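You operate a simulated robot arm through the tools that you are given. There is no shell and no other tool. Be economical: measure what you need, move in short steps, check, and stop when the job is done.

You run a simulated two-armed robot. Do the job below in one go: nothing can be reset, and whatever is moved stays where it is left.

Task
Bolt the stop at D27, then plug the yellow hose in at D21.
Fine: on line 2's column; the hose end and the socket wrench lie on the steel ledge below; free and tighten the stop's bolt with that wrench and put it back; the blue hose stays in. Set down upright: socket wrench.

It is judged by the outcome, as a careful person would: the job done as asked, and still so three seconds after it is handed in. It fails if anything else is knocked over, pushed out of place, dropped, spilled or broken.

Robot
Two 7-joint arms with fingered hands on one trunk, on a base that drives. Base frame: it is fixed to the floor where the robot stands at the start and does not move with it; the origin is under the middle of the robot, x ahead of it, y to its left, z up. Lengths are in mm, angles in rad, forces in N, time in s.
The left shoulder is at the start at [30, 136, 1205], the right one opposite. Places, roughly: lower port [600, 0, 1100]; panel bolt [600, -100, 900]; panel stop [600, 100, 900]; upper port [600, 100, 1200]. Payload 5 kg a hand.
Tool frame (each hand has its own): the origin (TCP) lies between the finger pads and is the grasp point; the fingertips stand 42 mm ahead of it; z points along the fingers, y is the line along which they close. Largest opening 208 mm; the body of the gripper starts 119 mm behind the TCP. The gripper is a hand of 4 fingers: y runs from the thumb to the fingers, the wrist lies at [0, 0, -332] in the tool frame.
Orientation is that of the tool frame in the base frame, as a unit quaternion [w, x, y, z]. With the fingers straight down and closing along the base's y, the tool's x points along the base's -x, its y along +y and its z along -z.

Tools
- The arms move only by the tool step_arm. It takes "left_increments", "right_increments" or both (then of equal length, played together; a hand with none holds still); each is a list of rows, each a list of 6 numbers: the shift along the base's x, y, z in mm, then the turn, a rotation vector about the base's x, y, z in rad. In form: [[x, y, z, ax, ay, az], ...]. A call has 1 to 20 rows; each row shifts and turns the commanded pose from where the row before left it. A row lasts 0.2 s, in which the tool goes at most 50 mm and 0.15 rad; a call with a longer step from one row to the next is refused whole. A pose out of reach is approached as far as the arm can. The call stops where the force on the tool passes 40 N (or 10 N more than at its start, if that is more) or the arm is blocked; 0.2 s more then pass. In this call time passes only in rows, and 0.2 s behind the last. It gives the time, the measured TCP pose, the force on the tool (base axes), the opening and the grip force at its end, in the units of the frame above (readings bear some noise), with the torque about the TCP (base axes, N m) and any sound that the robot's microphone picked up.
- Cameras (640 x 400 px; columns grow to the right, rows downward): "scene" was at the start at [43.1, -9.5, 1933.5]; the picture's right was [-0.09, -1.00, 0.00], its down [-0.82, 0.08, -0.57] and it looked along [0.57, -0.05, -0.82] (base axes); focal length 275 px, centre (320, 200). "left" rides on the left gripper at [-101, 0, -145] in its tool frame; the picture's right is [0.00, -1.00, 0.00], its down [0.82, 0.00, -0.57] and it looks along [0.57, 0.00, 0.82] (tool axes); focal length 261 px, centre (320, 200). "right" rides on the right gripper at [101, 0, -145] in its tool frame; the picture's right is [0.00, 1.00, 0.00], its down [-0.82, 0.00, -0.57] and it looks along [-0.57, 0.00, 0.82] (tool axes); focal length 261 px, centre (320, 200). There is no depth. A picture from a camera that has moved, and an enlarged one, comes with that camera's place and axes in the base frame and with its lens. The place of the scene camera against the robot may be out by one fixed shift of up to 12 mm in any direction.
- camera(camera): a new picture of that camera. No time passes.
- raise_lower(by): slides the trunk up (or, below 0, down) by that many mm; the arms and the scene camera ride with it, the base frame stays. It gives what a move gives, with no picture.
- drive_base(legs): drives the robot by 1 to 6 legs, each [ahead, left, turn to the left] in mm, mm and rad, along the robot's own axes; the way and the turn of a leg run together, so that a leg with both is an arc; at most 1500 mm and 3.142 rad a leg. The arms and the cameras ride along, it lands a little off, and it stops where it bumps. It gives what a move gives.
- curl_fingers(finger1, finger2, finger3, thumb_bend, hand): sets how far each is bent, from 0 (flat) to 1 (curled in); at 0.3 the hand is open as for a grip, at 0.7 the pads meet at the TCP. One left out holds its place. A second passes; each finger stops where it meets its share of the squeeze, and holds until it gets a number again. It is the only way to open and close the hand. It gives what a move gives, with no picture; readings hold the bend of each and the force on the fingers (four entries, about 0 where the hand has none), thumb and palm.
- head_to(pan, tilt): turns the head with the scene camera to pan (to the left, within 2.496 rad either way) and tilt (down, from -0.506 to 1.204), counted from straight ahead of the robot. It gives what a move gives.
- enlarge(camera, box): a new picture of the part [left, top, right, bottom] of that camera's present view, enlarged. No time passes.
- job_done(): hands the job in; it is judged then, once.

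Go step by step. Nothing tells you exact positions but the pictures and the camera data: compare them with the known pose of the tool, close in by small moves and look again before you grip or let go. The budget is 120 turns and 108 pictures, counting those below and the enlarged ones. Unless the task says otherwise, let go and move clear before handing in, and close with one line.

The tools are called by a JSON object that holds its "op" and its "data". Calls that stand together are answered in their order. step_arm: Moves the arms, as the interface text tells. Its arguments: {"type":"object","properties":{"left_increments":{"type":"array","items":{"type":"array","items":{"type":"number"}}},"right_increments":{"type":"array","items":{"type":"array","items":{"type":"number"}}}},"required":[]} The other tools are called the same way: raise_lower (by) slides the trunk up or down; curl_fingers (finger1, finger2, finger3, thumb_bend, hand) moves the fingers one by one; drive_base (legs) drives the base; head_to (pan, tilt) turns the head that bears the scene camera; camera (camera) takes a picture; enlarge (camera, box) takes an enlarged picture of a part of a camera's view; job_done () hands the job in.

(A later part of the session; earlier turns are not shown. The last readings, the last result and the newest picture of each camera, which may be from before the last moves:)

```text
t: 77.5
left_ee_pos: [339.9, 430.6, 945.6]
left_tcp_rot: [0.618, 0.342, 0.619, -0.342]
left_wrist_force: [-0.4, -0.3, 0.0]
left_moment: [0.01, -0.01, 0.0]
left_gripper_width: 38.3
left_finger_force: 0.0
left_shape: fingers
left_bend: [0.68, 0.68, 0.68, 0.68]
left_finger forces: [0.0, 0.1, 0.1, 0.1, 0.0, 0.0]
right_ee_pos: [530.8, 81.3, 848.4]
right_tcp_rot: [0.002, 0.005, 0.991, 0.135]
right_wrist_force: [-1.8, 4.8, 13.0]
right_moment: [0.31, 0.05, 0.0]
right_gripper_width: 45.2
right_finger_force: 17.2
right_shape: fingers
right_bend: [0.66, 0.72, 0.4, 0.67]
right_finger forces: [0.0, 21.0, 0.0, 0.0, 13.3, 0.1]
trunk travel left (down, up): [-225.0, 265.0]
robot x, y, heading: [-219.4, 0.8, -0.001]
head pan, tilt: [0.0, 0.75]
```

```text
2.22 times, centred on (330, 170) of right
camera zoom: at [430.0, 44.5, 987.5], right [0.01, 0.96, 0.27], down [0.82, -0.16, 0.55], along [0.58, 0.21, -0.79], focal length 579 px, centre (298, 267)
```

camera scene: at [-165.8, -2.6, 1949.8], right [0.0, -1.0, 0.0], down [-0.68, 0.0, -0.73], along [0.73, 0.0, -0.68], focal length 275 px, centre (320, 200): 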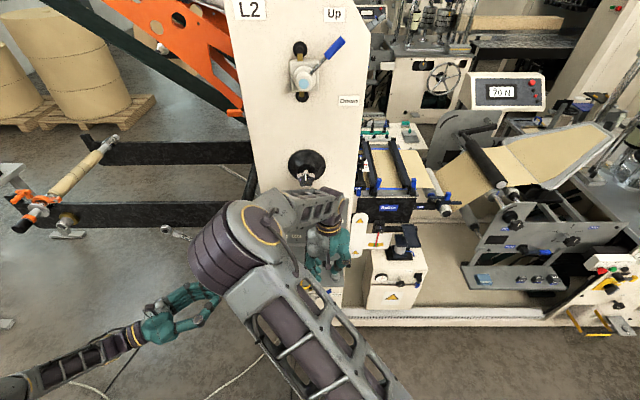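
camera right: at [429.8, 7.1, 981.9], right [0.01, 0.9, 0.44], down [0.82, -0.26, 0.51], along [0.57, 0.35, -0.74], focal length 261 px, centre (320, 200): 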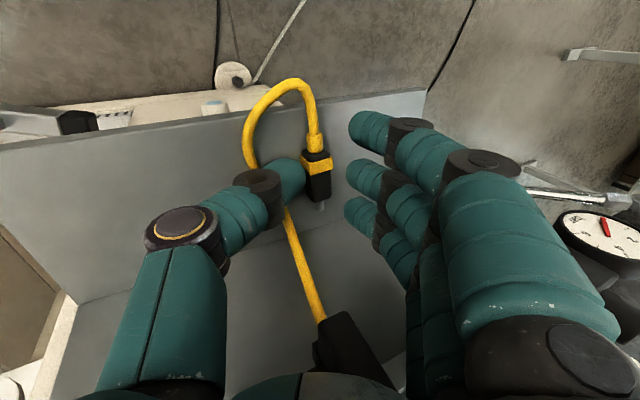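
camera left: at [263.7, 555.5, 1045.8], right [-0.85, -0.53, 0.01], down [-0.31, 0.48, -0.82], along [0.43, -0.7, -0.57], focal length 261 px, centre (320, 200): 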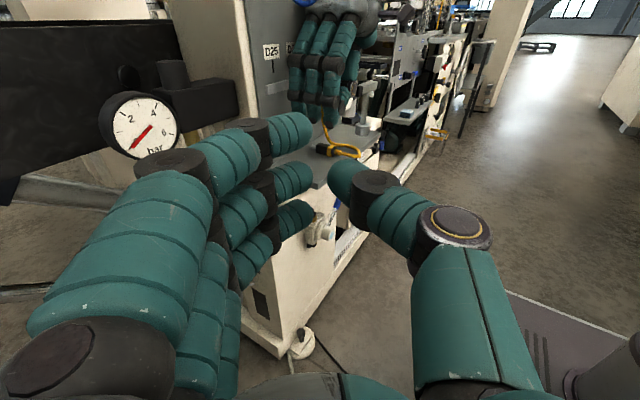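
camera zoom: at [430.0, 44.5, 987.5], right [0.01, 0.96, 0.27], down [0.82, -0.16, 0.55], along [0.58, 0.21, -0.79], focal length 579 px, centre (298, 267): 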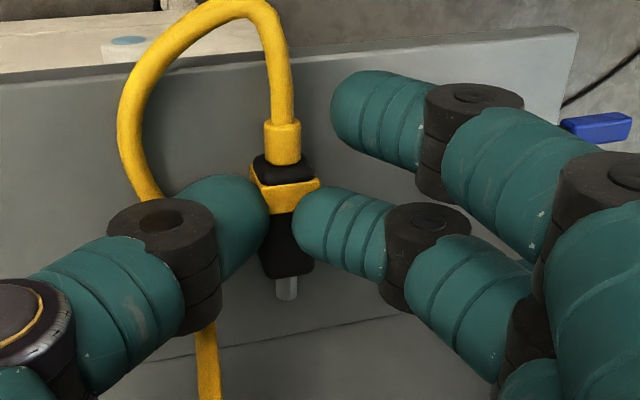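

Gripped (21 N / 13 N). Lift a little and check it comes along.

{"op": "step_arm", "data": {"right_increments": [[0, 0, 6, 0, 0, 0], [0, 0, 10, 0, 0, 0], [-5, 0, 15, 0, 0, 0]]}}

{"op": "enlarge", "data": {"camera": "right", "box": [220, 80, 440, 260]}}

```text
t: 78.3
left_ee_pos: [339.9, 431.6, 946.3]
left_tcp_rot: [0.618, 0.342, 0.619, -0.342]
left_wrist_force: [0.4, 0.2, 1.2]
left_moment: [-0.01, 0.01, 0.03]
left_gripper_width: 38.3
left_finger_force: 0.0
left_shape: fingers
left_bend: [0.68, 0.68, 0.68, 0.68]
left_finger forces: [0.0, 0.0, 0.0, 0.0, 0.1, 0.0]
right_ee_pos: [526.8, 82.2, 879.8]
right_tcp_rot: [0.002, 0.005, 0.991, 0.134]
right_wrist_force: [-0.7, -0.8, -0.4]
right_moment: [0.03, -0.06, -0.04]
right_gripper_width: 47.5
right_finger_force: 7.3
right_shape: fingers
right_bend: [0.66, 0.72, 0.4, 0.66]
right_finger forces: [0.0, 7.5, 0.0, 0.0, 7.0, 0.0]
trunk travel left (down, up): [-225.0, 265.0]
robot x, y, heading: [-218.8, 2.8, -0.006]
head pan, tilt: [0.0, 0.75]
```

```text
2.22 times, centred on (330, 170) of right
camera zoom: at [424.6, 44.0, 1018.4], right [0.01, 0.96, 0.27], down [0.82, -0.16, 0.55], along [0.58, 0.21, -0.79], focal length 579 px, centre (298, 267)
```

zoom: 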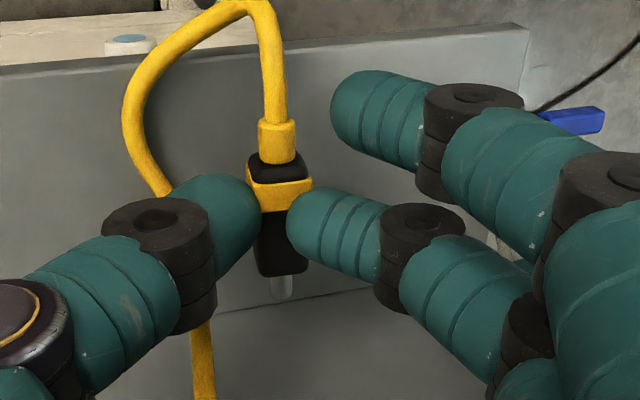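

The plug is lifted. Tighten the grip, and bring finger 1 lightly against the strain relief for steadiness.

{"op": "curl_fingers", "data": {"hand": "right", "finger2": 0.85, "thumb_bend": 0.75}}

{"op": "enlarge", "data": {"camera": "right", "box": [220, 80, 440, 260]}}

```text
t: 79.3
left_ee_pos: [340.0, 431.5, 945.8]
left_tcp_rot: [0.619, 0.342, 0.618, -0.342]
left_wrist_force: [-0.7, -0.5, -0.4]
left_moment: [0.0, -0.02, -0.01]
left_gripper_width: 38.2
left_finger_force: 0.1
left_shape: fingers
left_bend: [0.68, 0.68, 0.68, 0.68]
left_finger forces: [0.0, 0.0, 0.0, 0.1, 0.0, 0.0]
right_ee_pos: [526.7, 81.6, 878.2]
right_tcp_rot: [0.003, 0.005, 0.991, 0.136]
right_wrist_force: [0.2, 0.1, -0.4]
right_moment: [0.03, 0.05, 0.02]
right_gripper_width: 36.8
right_finger_force: 11.3
right_shape: fingers
right_bend: [0.66, 0.71, 0.4, 0.72]
right_finger forces: [0.1, 14.0, 0.0, 0.0, 9.3, 0.0]
trunk travel left (down, up): [-225.0, 265.0]
robot x, y, heading: [-218.6, -4.9, -0.001]
head pan, tilt: [0.0, 0.75]
```

```text
2.22 times, centred on (330, 170) of right
camera zoom: at [425.3, 44.2, 1017.8], right [0.01, 0.96, 0.27], down [0.82, -0.16, 0.55], along [0.58, 0.21, -0.79], focal length 579 px, centre (298, 267)
```

zoom: 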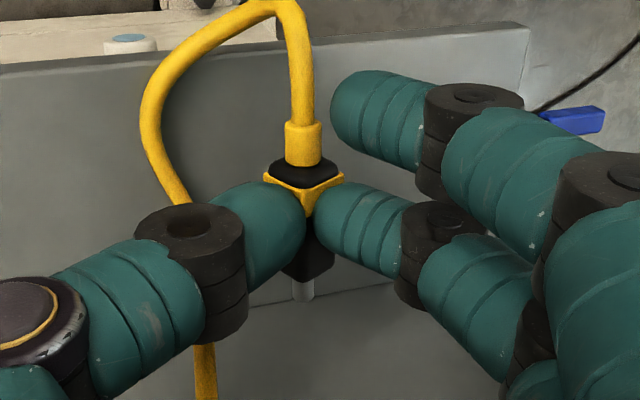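

The plug is firmly pinched with its axis along x, nose tip about TCP+(47, 16, −48). I'll carry it back, across above the wrench, and up to just in front of D21.

{"op": "step_arm", "data": {"right_increments": [[-15, 0, 10, 0, 0, 0], [-13, -10, 20, 0, 0, 0], [0, -20, 25, 0, 0, 0], [0, -25, 30, 0, 0, 0], [0, -25, 35, 0, 0, 0], [0, -25, 35, 0, 0, 0], [0, -15, 40, 0, 0, 0], [5, -7, 32, 0, 0, 0]], "left_increments": [[0, 0, 10, 0, 0, 0], [0, 0, 20, 0, 0, 0], [0, 0, 20, 0, 0, 0], [0, -20, 20, 0, 0, 0], [0, -20, 20, 0, 0, 0], [0, -20, 20, 0, 0, 0], [0, -20, 20, 0, 0, 0], [0, -20, 0, 0, 0, 0]]}}

{"op": "camera", "data": {"camera": "right"}}

{"op": "camera", "data": {"camera": "left"}}

```text
t: 81.1
left_ee_pos: [339.5, 331.2, 1075.3]
left_tcp_rot: [0.618, 0.342, 0.619, -0.342]
left_wrist_force: [-0.2, -1.3, -0.4]
left_moment: [-0.04, -0.05, 0.0]
left_gripper_width: 38.3
left_finger_force: 0.1
left_shape: fingers
left_bend: [0.68, 0.68, 0.68, 0.68]
left_finger forces: [0.0, 0.0, 0.0, 0.1, 0.0, 0.1]
right_ee_pos: [503.7, -45.3, 1105.7]
right_tcp_rot: [0.002, 0.004, 0.991, 0.135]
right_wrist_force: [-0.2, 0.1, -1.8]
right_moment: [0.05, 0.02, 0.0]
right_gripper_width: 36.5
right_finger_force: 11.9
right_shape: fingers
right_bend: [0.66, 0.71, 0.4, 0.72]
right_finger forces: [0.0, 14.1, 0.0, 0.0, 9.3, 0.1]
trunk travel left (down, up): [-225.0, 265.0]
robot x, y, heading: [-220.5, 0.5, -0.003]
head pan, tilt: [0.0, 0.75]
```

```text
22 pictures are left
camera right: at [402.2, -81.8, 1244.9], right [0.01, 0.96, 0.27], down [0.82, -0.16, 0.55], along [0.57, 0.21, -0.79], focal length 261 px, centre (320, 200)
```

right: 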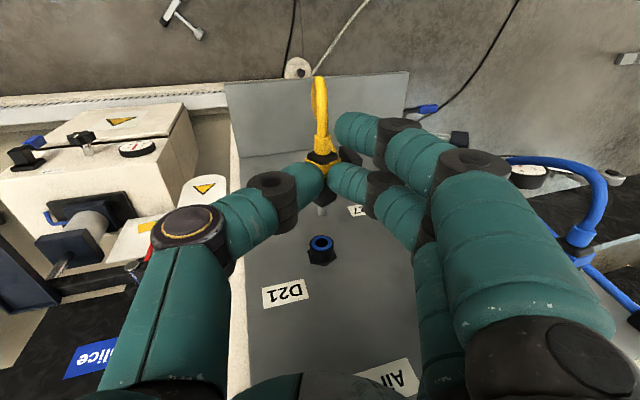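

```text
21 pictures are left
camera left: at [262.3, 455.1, 1176.2], right [-0.85, -0.53, 0.0], down [-0.31, 0.48, -0.82], along [0.43, -0.7, -0.57], focal length 261 px, centre (320, 200)
```

left: 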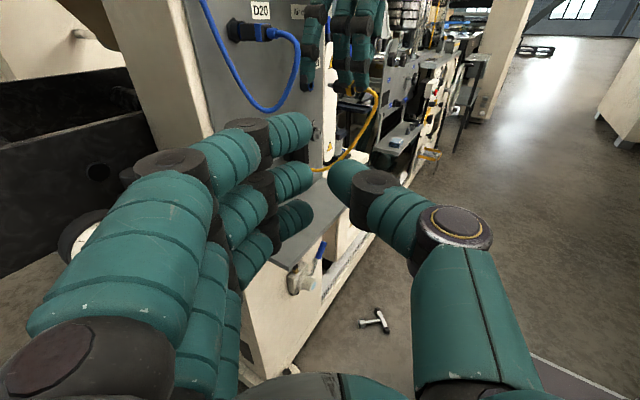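

The plug is up at D21, but I can see that the wrench has been knocked off the ledge and is now lying on the floor; that happened during this carry. I'll finish the plugging first, then go and recover the wrench.

{"op": "enlarge", "data": {"camera": "right", "box": [240, 120, 400, 290]}}

{"op": "enlarge", "data": {"camera": "left", "box": [280, 40, 400, 180]}}

```text
2.35 times, centred on (320, 205) of right
camera zoom: at [402.2, -81.8, 1244.9], right [0.01, 0.96, 0.27], down [0.82, -0.16, 0.55], along [0.57, 0.21, -0.79], focal length 613 px, centre (320, 188)
```

zoom: 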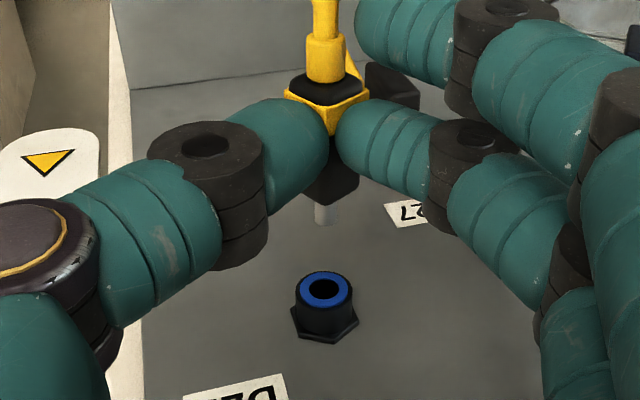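

```text
2.86 times, centred on (340, 110) of left
camera zoom: at [262.3, 455.1, 1176.2], right [-0.85, -0.53, 0.0], down [-0.31, 0.48, -0.82], along [0.43, -0.7, -0.57], focal length 745 px, centre (263, 457)
```

zoom: 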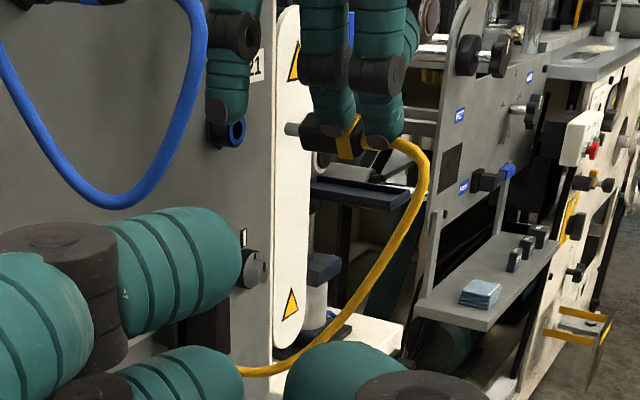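

Both cameras agree: port mouth at (589, -30, 1060), nose tip at (547, -30, 1066), pitched ~0.04 up. Correct and approach to ~8 mm.

{"op": "step_arm", "data": {"right_increments": [[0, 0.3, -4.2, 0, 0.04, 0], [12, 0, 0, 0, 0, 0], [12, 0, 0, 0, 0, 0], [11, 0, 0, 0, 0, 0]]}}

{"op": "enlarge", "data": {"camera": "left", "box": [280, 50, 360, 140]}}

{"op": "enlarge", "data": {"camera": "right", "box": [270, 140, 370, 250]}}

```text
t: 82.1
left_ee_pos: [340.0, 331.3, 1074.7]
left_tcp_rot: [0.618, 0.342, 0.62, -0.342]
left_wrist_force: [-0.1, 0.2, 0.5]
left_moment: [0.0, -0.01, -0.02]
left_gripper_width: 38.5
left_finger_force: 0.1
left_shape: fingers
left_bend: [0.68, 0.68, 0.68, 0.68]
left_finger forces: [0.0, 0.1, 0.1, 0.1, 0.0, 0.1]
right_ee_pos: [538.7, -46.3, 1100.9]
right_tcp_rot: [-0.018, 0.007, 0.991, 0.134]
right_wrist_force: [0.1, 0.9, 0.2]
right_moment: [-0.02, 0.04, 0.0]
right_gripper_width: 36.6
right_finger_force: 11.8
right_shape: fingers
right_bend: [0.66, 0.71, 0.4, 0.72]
right_finger forces: [0.0, 14.1, 0.0, 0.0, 9.3, 0.0]
trunk travel left (down, up): [-225.0, 265.0]
robot x, y, heading: [-221.5, -1.4, -0.003]
head pan, tilt: [0.0, 0.75]
```

```text
4.44 times, centred on (320, 95) of left
camera zoom: at [262.7, 455.1, 1175.8], right [-0.85, -0.53, 0.01], down [-0.31, 0.48, -0.82], along [0.43, -0.7, -0.57], focal length 1158 px, centre (320, 667)
```

zoom: 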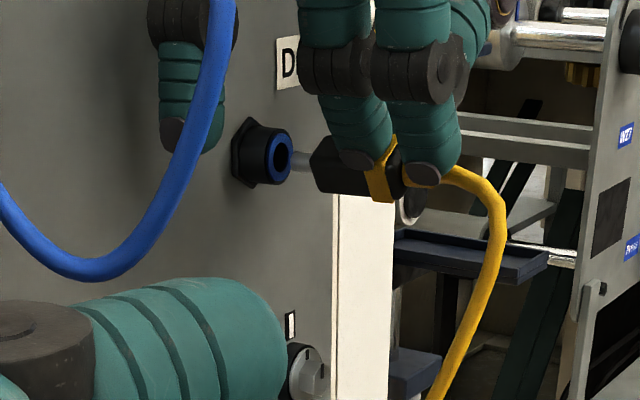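

```text
3.64 times, centred on (320, 195) of right
camera zoom: at [443.7, -82.1, 1244.2], right [0.02, 0.96, 0.27], down [0.84, -0.16, 0.52], along [0.54, 0.21, -0.81], focal length 948 px, centre (320, 218)
```

zoom: 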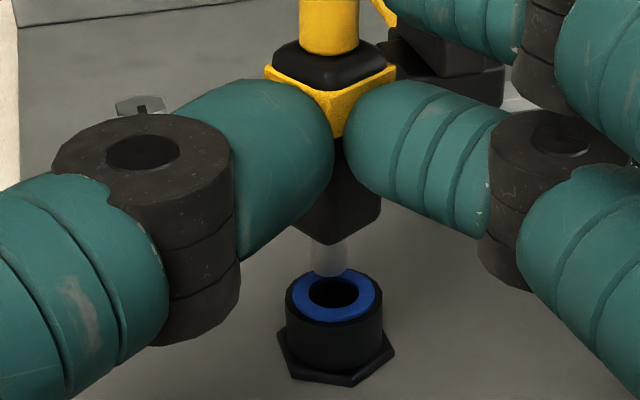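

Nose and socket line up in both views. Insert in small steps.

{"op": "step_arm", "data": {"right_increments": [[4, 0, 0, 0, 0, 0], [4, 0, 0, 0, 0, 0], [4, 0, 0, 0, 0, 0], [3, 0, 0, 0, 0, 0], [3, 0, 0, 0, 0, 0], [3, 0, 0, 0, 0, 0]]}}

{"op": "enlarge", "data": {"camera": "left", "box": [280, 50, 360, 140]}}

```text
t: 83.3
left_ee_pos: [336.6, 332.1, 1077.6]
left_tcp_rot: [0.619, 0.342, 0.619, -0.341]
left_wrist_force: [0.6, -0.8, 1.0]
left_moment: [0.04, 0.01, 0.0]
left_gripper_width: 38.3
left_finger_force: 0.0
left_shape: fingers
left_bend: [0.68, 0.68, 0.68, 0.68]
left_finger forces: [0.0, 0.0, 0.0, 0.0, 0.0, 0.0]
right_ee_pos: [547.8, -44.5, 1101.8]
right_tcp_rot: [-0.022, 0.007, 0.991, 0.135]
right_wrist_force: [-23.6, 0.1, 6.2]
right_moment: [-0.37, -4.38, -1.08]
right_gripper_width: 36.5
right_finger_force: 23.3
right_shape: fingers
right_bend: [0.66, 0.71, 0.4, 0.72]
right_finger forces: [0.0, 14.0, 0.1, 0.2, 9.3, 23.5]
trunk travel left (down, up): [-225.0, 265.0]
robot x, y, heading: [-224.4, -0.1, -0.0]
head pan, tilt: [0.0, 0.75]
stopped in row 5 (right hand): the force on the tool passed its limit at 44 N (the readings are from after the stop); the commanded pose is now the measured one
```

```text
4.44 times, centred on (320, 95) of left
camera zoom: at [259.2, 455.2, 1177.3], right [-0.85, -0.53, 0.0], down [-0.31, 0.48, -0.82], along [0.43, -0.7, -0.57], focal length 1158 px, centre (320, 667)
```

zoom: 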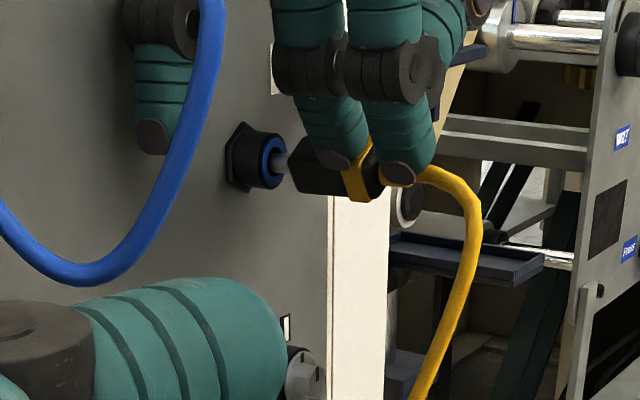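

The palm is touching the column face higher up (contact ≈185 mm above the TCP), with the nose only ~4 mm in. I'll pitch the hand back about the plug by 0.12 rad while the nose sits in the port.

{"op": "step_arm", "data": {"right_increments": [[-1.9, 0, -0.4, 0, -0.04, 0], [-1.9, 0, -0.4, 0, -0.04, 0], [-1.9, 0, -0.4, 0, -0.04, 0], [-1.9, 0, -0.4, 0, -0.04, 0]]}}

{"op": "enlarge", "data": {"camera": "left", "box": [280, 50, 360, 140]}}

```text
t: 84.3
left_ee_pos: [338.8, 331.5, 1076.1]
left_tcp_rot: [0.619, 0.342, 0.619, -0.341]
left_wrist_force: [-0.2, -1.4, 0.8]
left_moment: [0.01, 0.06, 0.06]
left_gripper_width: 38.2
left_finger_force: 0.1
left_shape: fingers
left_bend: [0.68, 0.68, 0.68, 0.68]
left_finger forces: [0.0, 0.0, 0.0, 0.1, 0.0, 0.0]
right_ee_pos: [544.2, -45.7, 1099.1]
right_tcp_rot: [0.059, -0.004, 0.989, 0.136]
right_wrist_force: [0.2, -0.2, -1.1]
right_moment: [0.0, -0.02, -0.01]
right_gripper_width: 36.6
right_finger_force: 11.2
right_shape: fingers
right_bend: [0.66, 0.71, 0.4, 0.72]
right_finger forces: [0.0, 13.6, 0.0, 0.0, 9.0, 0.0]
trunk travel left (down, up): [-225.0, 265.0]
robot x, y, heading: [-221.0, 0.7, 0.0]
head pan, tilt: [0.0, 0.75]
```

```text
4.44 times, centred on (320, 95) of left
camera zoom: at [261.1, 455.3, 1176.2], right [-0.85, -0.53, 0.0], down [-0.31, 0.48, -0.82], along [0.43, -0.7, -0.57], focal length 1158 px, centre (320, 667)
```

zoom: 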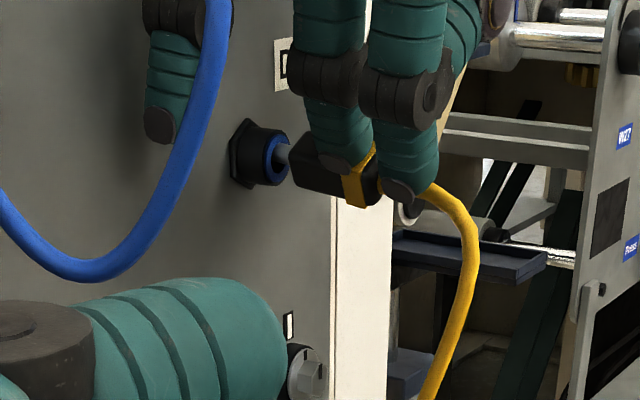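

The plug tilted with the hand. With the nose captured in the mouth, raising the hand ~5 mm should lever the plug level within the pinch.

{"op": "step_arm", "data": {"right_increments": [[2, 0, 0.5, 0, 0, 0], [1, 0, 2, 0, 0, 0], [0.5, 0, 2, 0, 0, 0], [0.5, 0, 1.5, 0, 0, 0]]}}

{"op": "enlarge", "data": {"camera": "left", "box": [280, 50, 360, 140]}}

```text
t: 85.3
left_ee_pos: [338.4, 332.2, 1074.9]
left_tcp_rot: [0.618, 0.342, 0.619, -0.342]
left_wrist_force: [-0.1, -0.1, 0.3]
left_moment: [0.01, 0.02, -0.01]
left_gripper_width: 38.5
left_finger_force: 0.1
left_shape: fingers
left_bend: [0.68, 0.68, 0.68, 0.68]
left_finger forces: [0.0, 0.0, 0.1, 0.1, 0.0, 0.0]
right_ee_pos: [549.4, -45.5, 1104.4]
right_tcp_rot: [0.058, -0.003, 0.989, 0.135]
right_wrist_force: [-0.4, 1.2, -2.3]
right_moment: [0.04, 0.14, 0.11]
right_gripper_width: 35.9
right_finger_force: 12.6
right_shape: fingers
right_bend: [0.66, 0.71, 0.4, 0.73]
right_finger forces: [0.0, 15.7, 0.1, 0.0, 8.2, 0.0]
trunk travel left (down, up): [-225.0, 265.0]
robot x, y, heading: [-222.5, 2.1, -0.003]
head pan, tilt: [0.0, 0.75]
```

```text
4.44 times, centred on (320, 95) of left
camera zoom: at [261.8, 455.4, 1175.9], right [-0.85, -0.53, 0.01], down [-0.31, 0.48, -0.82], along [0.43, -0.7, -0.57], focal length 1158 px, centre (320, 667)
```

zoom: 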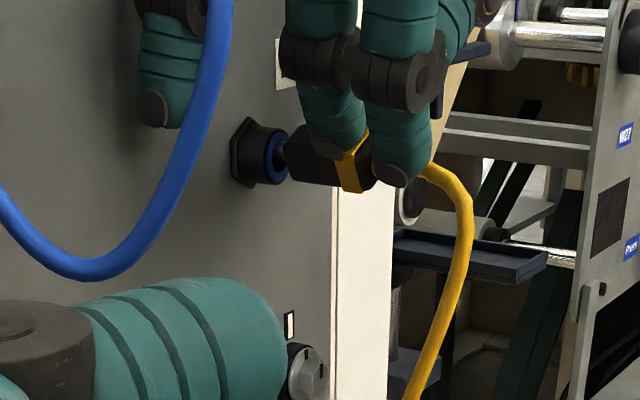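

The plug levelled and went further in. A touch more lift and push on.

{"op": "step_arm", "data": {"right_increments": [[2, 0, 1, 0, 0, 0], [2, 0, 0.7, 0, 0, 0], [2, 0, 0, 0, 0, 0], [2, 0, 0, 0, 0, 0], [2, 0, 0, 0, 0, 0]]}}

{"op": "enlarge", "data": {"camera": "left", "box": [280, 50, 360, 140]}}

```text
t: 86.5
left_ee_pos: [338.9, 331.4, 1075.7]
left_tcp_rot: [0.618, 0.343, 0.619, -0.342]
left_wrist_force: [-0.1, -0.9, -0.4]
left_moment: [-0.04, -0.01, 0.02]
left_gripper_width: 38.4
left_finger_force: 0.0
left_shape: fingers
left_bend: [0.68, 0.68, 0.68, 0.68]
left_finger forces: [0.0, 0.1, 0.0, 0.0, 0.0, 0.0]
right_ee_pos: [555.8, -44.4, 1106.3]
right_tcp_rot: [0.057, -0.003, 0.989, 0.137]
right_wrist_force: [-12.8, 2.7, 0.5]
right_moment: [0.08, 0.48, 0.23]
right_gripper_width: 34.8
right_finger_force: 13.4
right_shape: fingers
right_bend: [0.66, 0.71, 0.4, 0.74]
right_finger forces: [1.7, 14.4, 0.1, 0.0, 10.1, 0.0]
trunk travel left (down, up): [-225.0, 265.0]
robot x, y, heading: [-222.3, -1.5, 0.001]
head pan, tilt: [0.0, 0.75]
```

```text
4.44 times, centred on (320, 95) of left
camera zoom: at [260.7, 455.3, 1176.4], right [-0.85, -0.53, 0.0], down [-0.31, 0.48, -0.82], along [0.43, -0.7, -0.57], focal length 1158 px, centre (320, 667)
```

zoom: 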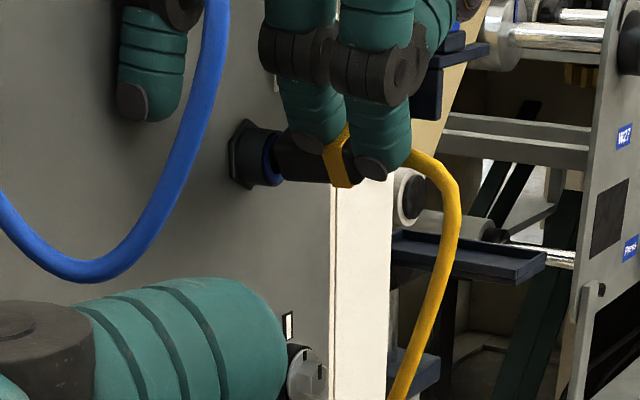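

Body is almost at the port. Push the last millimetres to seat it.

{"op": "step_arm", "data": {"right_increments": [[2, 0, 0, 0, 0, 0], [2, 0, 0, 0, 0, 0], [2, 0, 0, 0, 0, 0], [2, 0, 0, 0, 0, 0]]}}

{"op": "enlarge", "data": {"camera": "left", "box": [280, 50, 360, 140]}}

```text
t: 87.5
left_ee_pos: [335.3, 332.4, 1075.6]
left_tcp_rot: [0.619, 0.343, 0.618, -0.342]
left_wrist_force: [-0.9, 0.7, 0.6]
left_moment: [-0.01, 0.03, 0.03]
left_gripper_width: 38.2
left_finger_force: 0.0
left_shape: fingers
left_bend: [0.68, 0.68, 0.68, 0.68]
left_finger forces: [0.0, 0.0, 0.1, 0.0, 0.0, 0.1]
right_ee_pos: [560.3, -45.1, 1106.5]
right_tcp_rot: [0.057, -0.005, 0.989, 0.136]
right_wrist_force: [-38.0, -2.5, 1.1]
right_moment: [0.04, 0.58, 2.42]
right_gripper_width: 35.4
right_finger_force: 25.1
right_shape: fingers
right_bend: [0.65, 0.71, 0.4, 0.74]
right_finger forces: [1.6, 11.8, 24.0, 0.0, 12.4, 0.0]
trunk travel left (down, up): [-225.0, 265.0]
robot x, y, heading: [-224.2, -4.5, 0.007]
head pan, tilt: [0.0, 0.75]
```

```text
4.44 times, centred on (320, 95) of left
camera zoom: at [258.9, 455.0, 1177.2], right [-0.85, -0.53, 0.0], down [-0.31, 0.48, -0.82], along [0.43, -0.7, -0.57], focal length 1158 px, centre (320, 667)
```

zoom: 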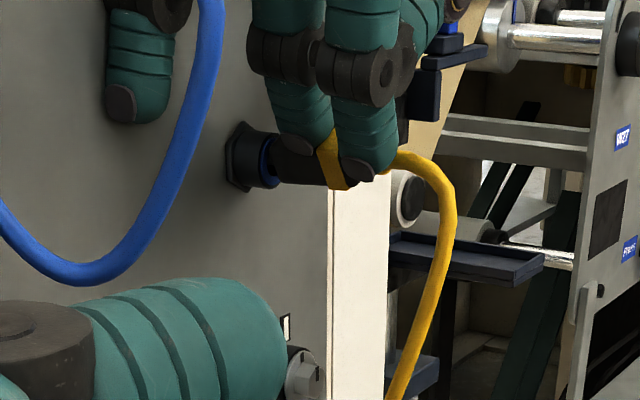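

Finger 3 is pressing the panel and taking the load. Ease back, yaw slightly about the plug to bring that finger off, then push again.

{"op": "step_arm", "data": {"right_increments": [[-3, 0, 0, 0, 0, 0], [0.5, -0.6, 0, 0, 0, 0.08], [2, 0, 0, 0, 0, 0], [2, 0, 0, 0, 0, 0], [2, 0, 0, 0, 0, 0], [2, 0, 0, 0, 0, 0]]}}

{"op": "enlarge", "data": {"camera": "left", "box": [295, 65, 345, 110]}}

```text
t: 88.9
left_ee_pos: [335.5, 330.3, 1076.3]
left_tcp_rot: [0.619, 0.342, 0.619, -0.342]
left_wrist_force: [0.7, -0.6, -0.8]
left_moment: [0.02, -0.03, 0.03]
left_gripper_width: 38.6
left_finger_force: 0.0
left_shape: fingers
left_bend: [0.68, 0.68, 0.68, 0.68]
left_finger forces: [0.0, 0.0, 0.1, 0.0, 0.1, 0.0]
right_ee_pos: [567.7, -46.3, 1107.4]
right_tcp_rot: [0.053, -0.043, 0.988, 0.138]
right_wrist_force: [-29.3, -5.6, 6.0]
right_moment: [0.15, 0.46, 1.36]
right_gripper_width: 35.4
right_finger_force: 21.5
right_shape: fingers
right_bend: [0.65, 0.71, 0.41, 0.74]
right_finger forces: [3.4, 10.1, 14.2, 0.1, 15.0, 0.2]
trunk travel left (down, up): [-225.0, 265.0]
robot x, y, heading: [-221.3, 1.0, 0.0]
head pan, tilt: [0.0, 0.75]
```

```text
8.89 times, centred on (320, 88) of left
camera zoom: at [259.3, 454.7, 1177.2], right [-0.85, -0.53, 0.0], down [-0.31, 0.48, -0.82], along [0.43, -0.7, -0.57], focal length 2317 px, centre (320, 1200)
```

zoom: 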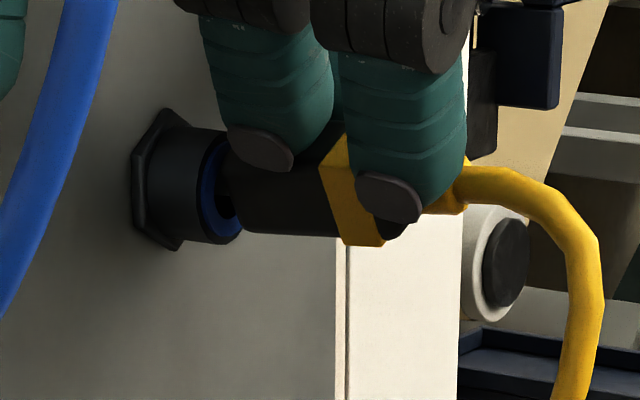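

{"op": "step_arm", "data": {"right_increments": [[-3, 0, 0, 0, 0, 0], [0.5, -0.6, 0, 0, 0, 0.08], [2, 0, 0, 0, 0, 0], [2, 0, 0, 0, 0, 0], [2, 0, 0, 0, 0, 0]]}}

{"op": "enlarge", "data": {"camera": "left", "box": [295, 65, 345, 110]}}

```text
t: 89.9
left_ee_pos: [337.4, 330.8, 1076.6]
left_tcp_rot: [0.619, 0.343, 0.618, -0.342]
left_wrist_force: [0.3, 0.4, -0.4]
left_moment: [0.0, 0.0, 0.02]
left_gripper_width: 38.2
left_finger_force: 0.0
left_shape: fingers
left_bend: [0.68, 0.68, 0.68, 0.68]
left_finger forces: [0.0, 0.1, 0.0, 0.1, 0.0, 0.0]
right_ee_pos: [567.5, -47.4, 1106.7]
right_tcp_rot: [0.046, -0.081, 0.986, 0.139]
right_wrist_force: [-23.8, -3.8, 7.1]
right_moment: [1.11, -5.71, -1.94]
right_gripper_width: 36.2
right_finger_force: 25.7
right_shape: fingers
right_bend: [0.65, 0.66, 0.4, 0.74]
right_finger forces: [1.7, 11.9, 0.1, 0.1, 9.2, 29.6]
trunk travel left (down, up): [-225.0, 265.0]
robot x, y, heading: [-225.4, -0.8, -0.002]
head pan, tilt: [0.0, 0.75]
stopped in row 4 (right hand): the force on the tool passed its limit at 43 N (the readings are from after the stop); the commanded pose is now the measured one
```

```text
8.89 times, centred on (320, 88) of left
camera zoom: at [258.9, 454.7, 1177.3], right [-0.85, -0.53, 0.0], down [-0.31, 0.48, -0.82], along [0.43, -0.7, -0.57], focal length 2317 px, centre (320, 1200)
```

zoom: 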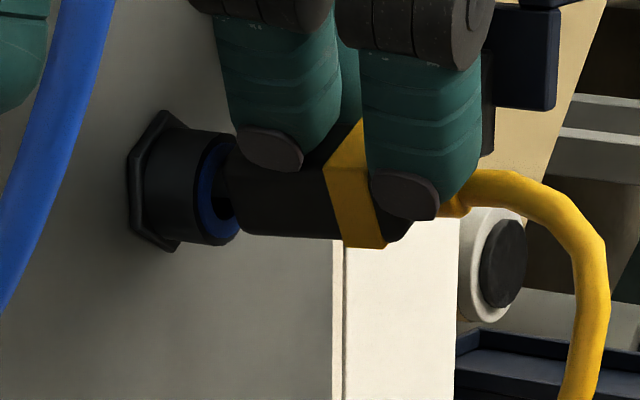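

The palm met the column again. The nose is deep enough to hold the plug, so I pitch the hand back another 0.1 about the plug and push once more.

{"op": "step_arm", "data": {"right_increments": [[-3.5, 0, -0.4, 0, -0.05, 0], [-2.4, 0, -0.5, 0, -0.06, 0], [2, 0, 0, 0, 0, 0], [2, 0, 0, 0, 0, 0], [2, 0, 0, 0, 0, 0], [2, 0, 0, 0, 0, 0], [1.5, 0, 0, 0, 0, 0]]}}

{"op": "enlarge", "data": {"camera": "left", "box": [295, 65, 345, 110]}}

```text
t: 91.5
left_ee_pos: [335.9, 332.4, 1075.9]
left_tcp_rot: [0.619, 0.342, 0.619, -0.341]
left_wrist_force: [0.3, 0.3, -0.4]
left_moment: [0.0, 0.01, 0.01]
left_gripper_width: 38.4
left_finger_force: 0.1
left_shape: fingers
left_bend: [0.68, 0.68, 0.68, 0.68]
left_finger forces: [0.0, 0.0, 0.0, 0.1, 0.1, 0.0]
right_ee_pos: [570.2, -44.6, 1105.8]
right_tcp_rot: [0.1, -0.09, 0.982, 0.135]
right_wrist_force: [-31.7, 2.0, 6.7]
right_moment: [0.24, 1.33, 0.55]
right_gripper_width: 39.8
right_finger_force: 25.0
right_shape: fingers
right_bend: [0.62, 0.66, 0.4, 0.74]
right_finger forces: [24.1, 12.6, 0.0, 0.0, 12.9, 0.0]
trunk travel left (down, up): [-225.0, 265.0]
robot x, y, heading: [-219.4, 0.8, -0.0]
head pan, tilt: [0.0, 0.75]
```

```text
8.89 times, centred on (320, 88) of left
camera zoom: at [258.8, 455.2, 1177.1], right [-0.85, -0.53, 0.0], down [-0.31, 0.48, -0.82], along [0.43, -0.7, -0.57], focal length 2317 px, centre (320, 1200)
```

zoom: 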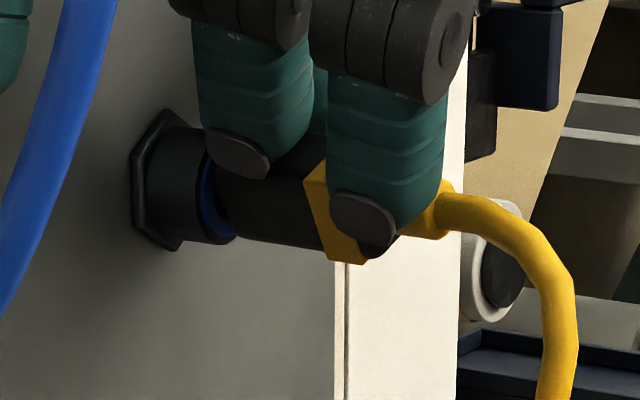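

All of the push (31 N) now goes through the plug and it sits at the port face. One last short push, then release.

{"op": "step_arm", "data": {"right_increments": [[1.5, 0, 0.5, 0, 0, 0], [1.5, 0, 0.5, 0, 0, 0]]}}

{"op": "curl_fingers", "data": {"hand": "right", "finger1": 0.55, "finger2": 0.55, "thumb_bend": 0.6}}

{"op": "enlarge", "data": {"camera": "left", "box": [295, 65, 345, 110]}}

```text
t: 92.1
left_ee_pos: [337.4, 332.2, 1077.3]
left_tcp_rot: [0.619, 0.343, 0.618, -0.343]
left_wrist_force: [0.1, -0.6, -0.7]
left_moment: [0.01, -0.03, -0.04]
left_gripper_width: 38.2
left_finger_force: 0.1
left_shape: fingers
left_bend: [0.68, 0.68, 0.68, 0.68]
left_finger forces: [0.1, 0.0, 0.0, 0.0, 0.0, 0.0]
right_ee_pos: [573.1, -45.0, 1107.3]
right_tcp_rot: [0.099, -0.089, 0.982, 0.136]
right_wrist_force: [-35.6, 8.1, 3.4]
right_moment: [0.39, 1.57, 0.95]
right_gripper_width: 41.5
right_finger_force: 26.4
right_shape: fingers
right_bend: [0.61, 0.66, 0.4, 0.74]
right_finger forces: [29.4, 13.7, 1.0, 0.1, 7.7, 0.0]
trunk travel left (down, up): [-225.0, 265.0]
robot x, y, heading: [-220.1, -1.3, 0.005]
head pan, tilt: [0.0, 0.75]
```

```text
t: 93.1
left_ee_pos: [338.2, 331.3, 1075.7]
left_tcp_rot: [0.619, 0.342, 0.619, -0.342]
left_wrist_force: [-0.4, 0.3, 0.7]
left_moment: [0.03, -0.01, 0.01]
left_gripper_width: 38.2
left_finger_force: 0.0
left_shape: fingers
left_bend: [0.68, 0.68, 0.68, 0.68]
left_finger forces: [0.1, 0.0, 0.0, 0.0, 0.0, 0.1]
right_ee_pos: [577.1, -46.5, 1106.0]
right_tcp_rot: [0.1, -0.089, 0.982, 0.134]
right_wrist_force: [-23.1, -2.7, -4.0]
right_moment: [-0.42, 0.15, 2.38]
right_gripper_width: 82.2
right_finger_force: 12.1
right_shape: fingers
right_bend: [0.55, 0.55, 0.39, 0.6]
right_finger forces: [0.1, 0.0, 23.8, 0.0, 0.0, 0.0]
trunk travel left (down, up): [-225.0, 265.0]
robot x, y, heading: [-219.4, -1.6, 0.006]
head pan, tilt: [0.0, 0.75]
```

```text
8.89 times, centred on (320, 88) of left
camera zoom: at [260.2, 454.7, 1176.7], right [-0.85, -0.53, 0.0], down [-0.31, 0.48, -0.82], along [0.43, -0.7, -0.57], focal length 2317 px, centre (320, 1200)
```

zoom: 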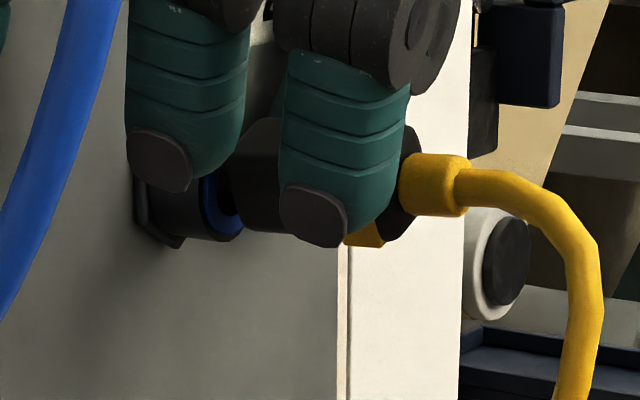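

Plug stays in the port. Withdraw the hand up and back, then look at the seating.

{"op": "step_arm", "data": {"right_increments": [[-6, 0, 0, 0, 0, 0], [-4, -4, 15, 0, 0, 0], [-4, -5, 20, 0, 0, 0], [-4, -6, 20, 0, 0, 0], [-10, -6, 20, 0, 0, 0], [-30, -10, 10, 0, 0, 0], [-40, -15, 0, 0, 0, 0], [-40, -20, 0, 0, 0, 0], [-40, -20, 0, 0, 0, 0], [-40, -20, 0, 0, 0, 0]]}}

{"op": "enlarge", "data": {"camera": "left", "box": [250, 20, 350, 110]}}

```text
t: 95.3
left_ee_pos: [337.1, 330.5, 1077.5]
left_tcp_rot: [0.619, 0.343, 0.619, -0.341]
left_wrist_force: [-0.9, -0.2, 0.1]
left_moment: [0.04, 0.01, 0.12]
left_gripper_width: 38.3
left_finger_force: 0.1
left_shape: fingers
left_bend: [0.68, 0.68, 0.68, 0.68]
left_finger forces: [0.0, 0.0, 0.0, 0.0, 0.1, 0.1]
right_ee_pos: [358.4, -154.7, 1190.9]
right_tcp_rot: [0.101, -0.09, 0.982, 0.135]
right_wrist_force: [-1.8, -1.5, 0.4]
right_moment: [0.09, -0.12, -0.01]
right_gripper_width: 82.3
right_finger_force: 0.1
right_shape: fingers
right_bend: [0.55, 0.55, 0.4, 0.6]
right_finger forces: [0.1, 0.0, 0.0, 0.0, 0.0, 0.0]
trunk travel left (down, up): [-225.0, 265.0]
robot x, y, heading: [-223.4, -1.0, -0.001]
head pan, tilt: [0.0, 0.75]
```

```text
4.44 times, centred on (300, 65) of left
camera zoom: at [259.9, 454.5, 1176.9], right [-0.85, -0.53, 0.0], down [-0.31, 0.48, -0.82], along [0.43, -0.7, -0.57], focal length 1158 px, centre (409, 800)
```

zoom: 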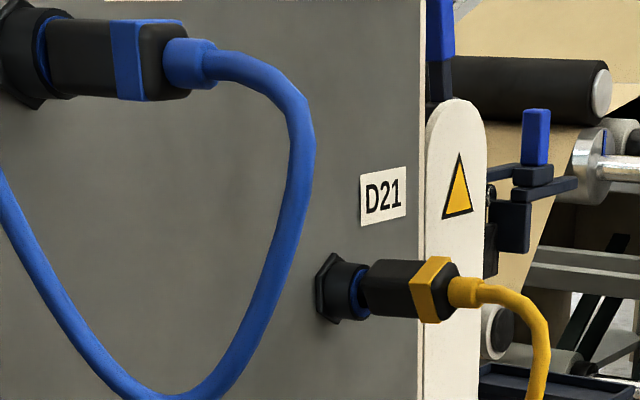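

The plug holds, but compared with D20 it seems to lack ~2 mm. I'll come back from above with the hand ~20 mm further back, pinch the strain relief behind the ring, and push on the ring from behind without the palm or finger 3 touching.

{"op": "curl_fingers", "data": {"hand": "right", "finger1": 0.4, "finger2": 0.6, "thumb_bend": 0.62}}

{"op": "step_arm", "data": {"right_increments": [[38, 27, 0, 0, 0, -0.04], [38, 27, 0, 0, 0, -0.04], [38, 27, 0, 0, 0, -0.04], [38, 27, 0, 0, 0, -0.04], [2, 0, -20, 0, 0, 0], [0, 0, -20, 0, 0, 0], [0, 0, -15, 0, 0, 0]]}}

{"op": "enlarge", "data": {"camera": "right", "box": [240, 80, 420, 250]}}

```text
t: 96.3
left_ee_pos: [339.0, 330.9, 1075.0]
left_tcp_rot: [0.618, 0.343, 0.619, -0.342]
left_wrist_force: [0.4, 0.6, -0.5]
left_moment: [-0.04, 0.01, 0.0]
left_gripper_width: 38.2
left_finger_force: 0.1
left_shape: fingers
left_bend: [0.68, 0.68, 0.68, 0.68]
left_finger forces: [0.1, 0.1, 0.0, 0.0, 0.1, 0.0]
right_ee_pos: [360.4, -153.2, 1190.7]
right_tcp_rot: [0.1, -0.089, 0.982, 0.135]
right_wrist_force: [0.5, -0.6, 0.6]
right_moment: [0.0, 0.03, 0.0]
right_gripper_width: 116.2
right_finger_force: 0.0
right_shape: fingers
right_bend: [0.4, 0.6, 0.4, 0.62]
right_finger forces: [0.0, 0.0, 0.0, 0.0, 0.0, 0.0]
trunk travel left (down, up): [-225.0, 265.0]
robot x, y, heading: [-217.5, 3.7, 0.002]
head pan, tilt: [0.0, 0.75]
```

```text
t: 97.9
left_ee_pos: [339.2, 331.4, 1075.4]
left_tcp_rot: [0.618, 0.343, 0.619, -0.343]
left_wrist_force: [0.2, 0.3, 0.5]
left_moment: [0.01, 0.04, 0.03]
left_gripper_width: 38.4
left_finger_force: 0.1
left_shape: fingers
left_bend: [0.68, 0.68, 0.68, 0.68]
left_finger forces: [0.0, 0.0, 0.1, 0.1, 0.0, 0.0]
right_ee_pos: [515.3, -47.0, 1136.1]
right_tcp_rot: [0.109, -0.009, 0.986, 0.127]
right_wrist_force: [0.3, -1.0, 0.1]
right_moment: [0.05, -0.03, -0.02]
right_gripper_width: 116.2
right_finger_force: 0.2
right_shape: fingers
right_bend: [0.4, 0.6, 0.4, 0.62]
right_finger forces: [0.0, 0.0, 0.0, 0.0, 0.1, 0.0]
trunk travel left (down, up): [-225.0, 265.0]
robot x, y, heading: [-221.9, -1.5, 0.002]
head pan, tilt: [0.0, 0.75]
```

```text
2.35 times, centred on (330, 165) of right
camera zoom: at [385.0, -81.2, 1250.0], right [-0.04, 0.97, 0.25], down [0.68, -0.15, 0.72], along [0.73, 0.2, -0.65], focal length 613 px, centre (296, 282)
```

zoom: 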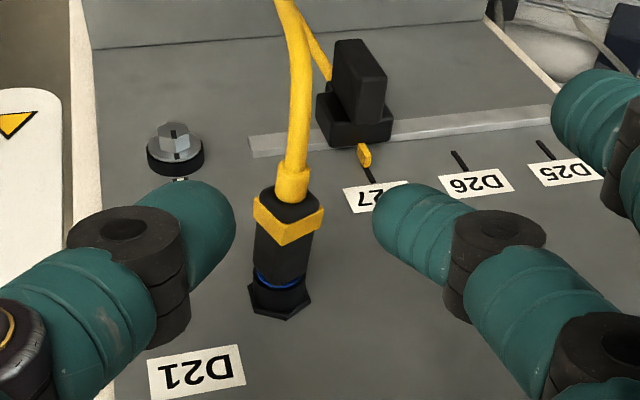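

From this angle the plug body is right against the blue ring, so it looks seated. A quick push from behind on the ring will make sure.

{"op": "step_arm", "data": {"right_increments": [[0, 0, -12, 0, 0, 0], [0, 0, -11, 0, 0, 0]]}}

{"op": "curl_fingers", "data": {"hand": "right", "finger2": 0.75, "thumb_bend": 0.7}}

{"op": "step_arm", "data": {"right_increments": [[3, 0, 0, 0, 0, 0], [3, 0, 0, 0, 0, 0], [2, 0, 0, 0, 0, 0], [2, 0, 0, 0, 0, 0], [2, 0, 0, 0, 0, 0], [2, 0, 0, 0, 0, 0], [2, 0, 0, 0, 0, 0]]}}

```text
t: 98.5
left_ee_pos: [338.7, 330.6, 1074.8]
left_tcp_rot: [0.618, 0.343, 0.619, -0.342]
left_wrist_force: [0.2, 0.1, 0.1]
left_moment: [0.02, -0.01, 0.04]
left_gripper_width: 38.2
left_finger_force: 0.1
left_shape: fingers
left_bend: [0.68, 0.68, 0.68, 0.68]
left_finger forces: [0.0, 0.1, 0.0, 0.1, 0.0, 0.0]
right_ee_pos: [513.5, -46.2, 1111.8]
right_tcp_rot: [0.111, -0.01, 0.986, 0.127]
right_wrist_force: [0.3, -0.4, -0.5]
right_moment: [-0.03, 0.0, 0.0]
right_gripper_width: 116.0
right_finger_force: 0.1
right_shape: fingers
right_bend: [0.4, 0.6, 0.4, 0.62]
right_finger forces: [0.0, 0.0, 0.0, 0.1, 0.0, 0.1]
trunk travel left (down, up): [-225.0, 265.0]
robot x, y, heading: [-222.6, -1.2, 0.002]
head pan, tilt: [0.0, 0.75]
```

```text
t: 99.5
left_ee_pos: [339.0, 330.2, 1075.2]
left_tcp_rot: [0.618, 0.343, 0.619, -0.343]
left_wrist_force: [0.5, 0.0, -0.4]
left_moment: [0.06, 0.01, -0.01]
left_gripper_width: 38.3
left_finger_force: 0.1
left_shape: fingers
left_bend: [0.68, 0.68, 0.68, 0.68]
left_finger forces: [0.0, 0.0, 0.1, 0.1, 0.1, 0.0]
right_ee_pos: [515.7, -45.7, 1112.5]
right_tcp_rot: [0.11, -0.009, 0.986, 0.126]
right_wrist_force: [-0.4, -0.1, -0.2]
right_moment: [0.0, 0.02, 0.01]
right_gripper_width: 99.2
right_finger_force: 0.0
right_shape: fingers
right_bend: [0.4, 0.73, 0.4, 0.7]
right_finger forces: [0.0, 0.0, 0.0, 0.0, 0.1, 0.1]
trunk travel left (down, up): [-225.0, 265.0]
robot x, y, heading: [-223.6, -1.8, 0.004]
head pan, tilt: [0.0, 0.75]
```

```text
t: 101.1
left_ee_pos: [337.3, 331.7, 1076.4]
left_tcp_rot: [0.619, 0.343, 0.619, -0.341]
left_wrist_force: [-0.1, -0.6, -0.2]
left_moment: [0.02, 0.04, 0.01]
left_gripper_width: 38.4
left_finger_force: 0.0
left_shape: fingers
left_bend: [0.68, 0.68, 0.68, 0.68]
left_finger forces: [0.0, 0.1, 0.0, 0.0, 0.0, 0.1]
right_ee_pos: [526.6, -45.3, 1111.4]
right_tcp_rot: [0.109, -0.01, 0.986, 0.127]
right_wrist_force: [-17.4, 0.3, 3.9]
right_moment: [0.07, 0.54, 0.15]
right_gripper_width: 99.6
right_finger_force: 11.6
right_shape: fingers
right_bend: [0.4, 0.74, 0.4, 0.7]
right_finger forces: [0.0, 22.8, 0.0, 0.0, 0.0, 0.0]
trunk travel left (down, up): [-225.0, 265.0]
robot x, y, heading: [-220.8, -0.6, -0.0]
head pan, tilt: [0.0, 0.75]
```

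{"op": "step_arm", "data": {"right_increments": [[2, 0, 0, 0, 0, 0], [2, 0, 0, 0, 0, 0], [2, 0, 0, 0, 0, 0]]}}

{"op": "step_arm", "data": {"right_increments": [[-6, 0, 0, 0, 0, 0], [-4, 0, 0, 0, 0, 0]]}}

{"op": "curl_fingers", "data": {"hand": "right", "finger2": 0.58, "thumb_bend": 0.6}}

{"op": "step_arm", "data": {"right_increments": [[-2, -4, 20, 0, 0, 0], [-4, -6, 25, 0, 0, 0], [-10, -8, 25, 0, 0, 0], [-35, -20, 10, 0, 0, 0], [-35, -25, 0, 0, 0, 0], [-35, -25, 0, 0, 0, 0], [-35, -25, 0, 0, 0, 0]]}}

{"op": "head_to", "data": {"pan": 0.0, "tilt": 1.1}}

{"op": "camera", "data": {"camera": "scene"}}

```text
t: 101.8
left_ee_pos: [338.5, 331.5, 1075.1]
left_tcp_rot: [0.618, 0.343, 0.619, -0.342]
left_wrist_force: [0.8, -1.1, 0.5]
left_moment: [-0.04, 0.0, -0.1]
left_gripper_width: 38.5
left_finger_force: 0.0
left_shape: fingers
left_bend: [0.68, 0.68, 0.68, 0.68]
left_finger forces: [0.0, 0.0, 0.0, 0.0, 0.0, 0.0]
right_ee_pos: [525.7, -42.8, 1108.1]
right_tcp_rot: [0.103, -0.012, 0.986, 0.128]
right_wrist_force: [-22.4, -0.3, 5.8]
right_moment: [0.09, 0.68, 0.2]
right_gripper_width: 100.8
right_finger_force: 14.0
right_shape: fingers
right_bend: [0.4, 0.75, 0.4, 0.7]
right_finger forces: [0.0, 28.0, 0.0, 0.0, 0.0, 0.0]
trunk travel left (down, up): [-225.0, 265.0]
robot x, y, heading: [-223.1, 2.7, -0.003]
head pan, tilt: [0.0, 0.75]
stopped in row 3 (right hand): the force on the tool passed its limit at 42 N (the readings are from after the stop); the commanded pose is now the measured one
```

```text
t: 102.4
left_ee_pos: [338.5, 331.8, 1075.0]
left_tcp_rot: [0.619, 0.342, 0.619, -0.341]
left_wrist_force: [-0.6, -0.9, -0.4]
left_moment: [-0.03, 0.04, 0.03]
left_gripper_width: 38.3
left_finger_force: 0.1
left_shape: fingers
left_bend: [0.68, 0.68, 0.68, 0.68]
left_finger forces: [0.0, 0.1, 0.0, 0.0, 0.0, 0.0]
right_ee_pos: [520.3, -44.6, 1111.5]
right_tcp_rot: [0.109, -0.011, 0.986, 0.126]
right_wrist_force: [-0.4, -0.4, 0.5]
right_moment: [0.02, -0.04, -0.05]
right_gripper_width: 100.5
right_finger_force: 0.1
right_shape: fingers
right_bend: [0.4, 0.74, 0.4, 0.7]
right_finger forces: [0.0, 0.0, 0.1, 0.0, 0.1, 0.1]
trunk travel left (down, up): [-225.0, 265.0]
robot x, y, heading: [-222.0, -0.4, 0.001]
head pan, tilt: [0.0, 0.75]
```

```text
t: 103.4
left_ee_pos: [338.5, 332.9, 1075.1]
left_tcp_rot: [0.617, 0.344, 0.62, -0.343]
left_wrist_force: [-0.5, -0.6, 0.3]
left_moment: [0.02, -0.02, -0.03]
left_gripper_width: 38.4
left_finger_force: 0.1
left_shape: fingers
left_bend: [0.68, 0.68, 0.68, 0.68]
left_finger forces: [0.1, 0.0, 0.0, 0.0, 0.0, 0.0]
right_ee_pos: [521.0, -44.2, 1109.8]
right_tcp_rot: [0.106, -0.011, 0.986, 0.127]
right_wrist_force: [0.4, 0.6, -0.4]
right_moment: [0.0, -0.02, -0.01]
right_gripper_width: 120.0
right_finger_force: 0.1
right_shape: fingers
right_bend: [0.4, 0.57, 0.4, 0.6]
right_finger forces: [0.1, 0.0, 0.0, 0.0, 0.1, 0.1]
trunk travel left (down, up): [-225.0, 265.0]
robot x, y, heading: [-219.0, -0.4, -0.001]
head pan, tilt: [0.0, 0.75]
```

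```text
t: 105.0
left_ee_pos: [337.7, 331.1, 1076.1]
left_tcp_rot: [0.619, 0.342, 0.619, -0.341]
left_wrist_force: [-0.5, -0.4, 0.9]
left_moment: [0.04, 0.02, 0.05]
left_gripper_width: 38.4
left_finger_force: 0.0
left_shape: fingers
left_bend: [0.68, 0.68, 0.68, 0.68]
left_finger forces: [0.0, 0.1, 0.0, 0.0, 0.0, 0.0]
right_ee_pos: [363.0, -156.8, 1191.6]
right_tcp_rot: [0.107, -0.012, 0.986, 0.127]
right_wrist_force: [-0.7, -0.7, 0.9]
right_moment: [0.11, -0.07, -0.01]
right_gripper_width: 120.4
right_finger_force: 0.0
right_shape: fingers
right_bend: [0.4, 0.57, 0.4, 0.6]
right_finger forces: [0.0, 0.1, 0.1, 0.0, 0.0, 0.1]
trunk travel left (down, up): [-225.0, 265.0]
robot x, y, heading: [-220.3, 1.2, 0.001]
head pan, tilt: [0.0, 0.75]
```

```text
t: 105.8
left_ee_pos: [339.3, 330.9, 1075.2]
left_tcp_rot: [0.618, 0.343, 0.619, -0.342]
left_wrist_force: [-0.5, 0.2, -0.4]
left_moment: [0.04, 0.01, 0.03]
left_gripper_width: 38.1
left_finger_force: 0.0
left_shape: fingers
left_bend: [0.68, 0.68, 0.68, 0.68]
left_finger forces: [0.1, 0.0, 0.0, 0.1, 0.0, 0.0]
right_ee_pos: [364.9, -157.1, 1191.5]
right_tcp_rot: [0.108, -0.012, 0.986, 0.128]
right_wrist_force: [-0.2, -0.6, -0.5]
right_moment: [0.03, 0.0, 0.0]
right_gripper_width: 120.4
right_finger_force: 0.0
right_shape: fingers
right_bend: [0.4, 0.57, 0.4, 0.6]
right_finger forces: [0.0, 0.1, 0.1, 0.0, 0.0, 0.0]
trunk travel left (down, up): [-225.0, 265.0]
robot x, y, heading: [-221.1, -4.5, -0.001]
head pan, tilt: [0.0, 1.1]
```

```text
5 pictures are left
camera scene: at [-187.3, -3.4, 1924.1], right [0.0, -1.0, 0.0], down [-0.89, 0.0, -0.45], along [0.45, 0.0, -0.89], focal length 275 px, centre (320, 200)
```

scene: 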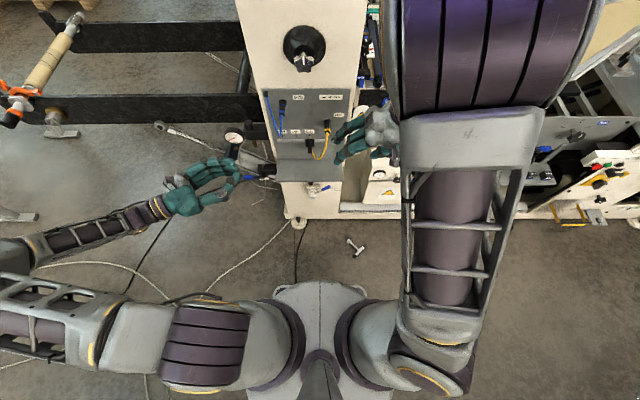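

D21 is pressed home with >28 N on the ring and the hand is clear. The wrench lies on the floor near (400, -250); I'll look closely to recover it.

{"op": "enlarge", "data": {"camera": "scene", "box": [330, 228, 380, 268]}}

```text
10.00 times, centred on (355, 248) of scene
camera zoom: at [-187.3, -3.4, 1924.1], right [0.0, -1.0, 0.0], down [-0.89, 0.0, -0.45], along [0.45, 0.0, -0.89], focal length 2749 px, centre (-30, -280)
```

zoom: 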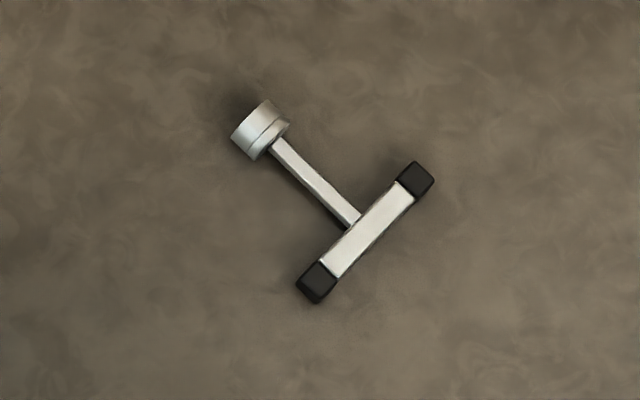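

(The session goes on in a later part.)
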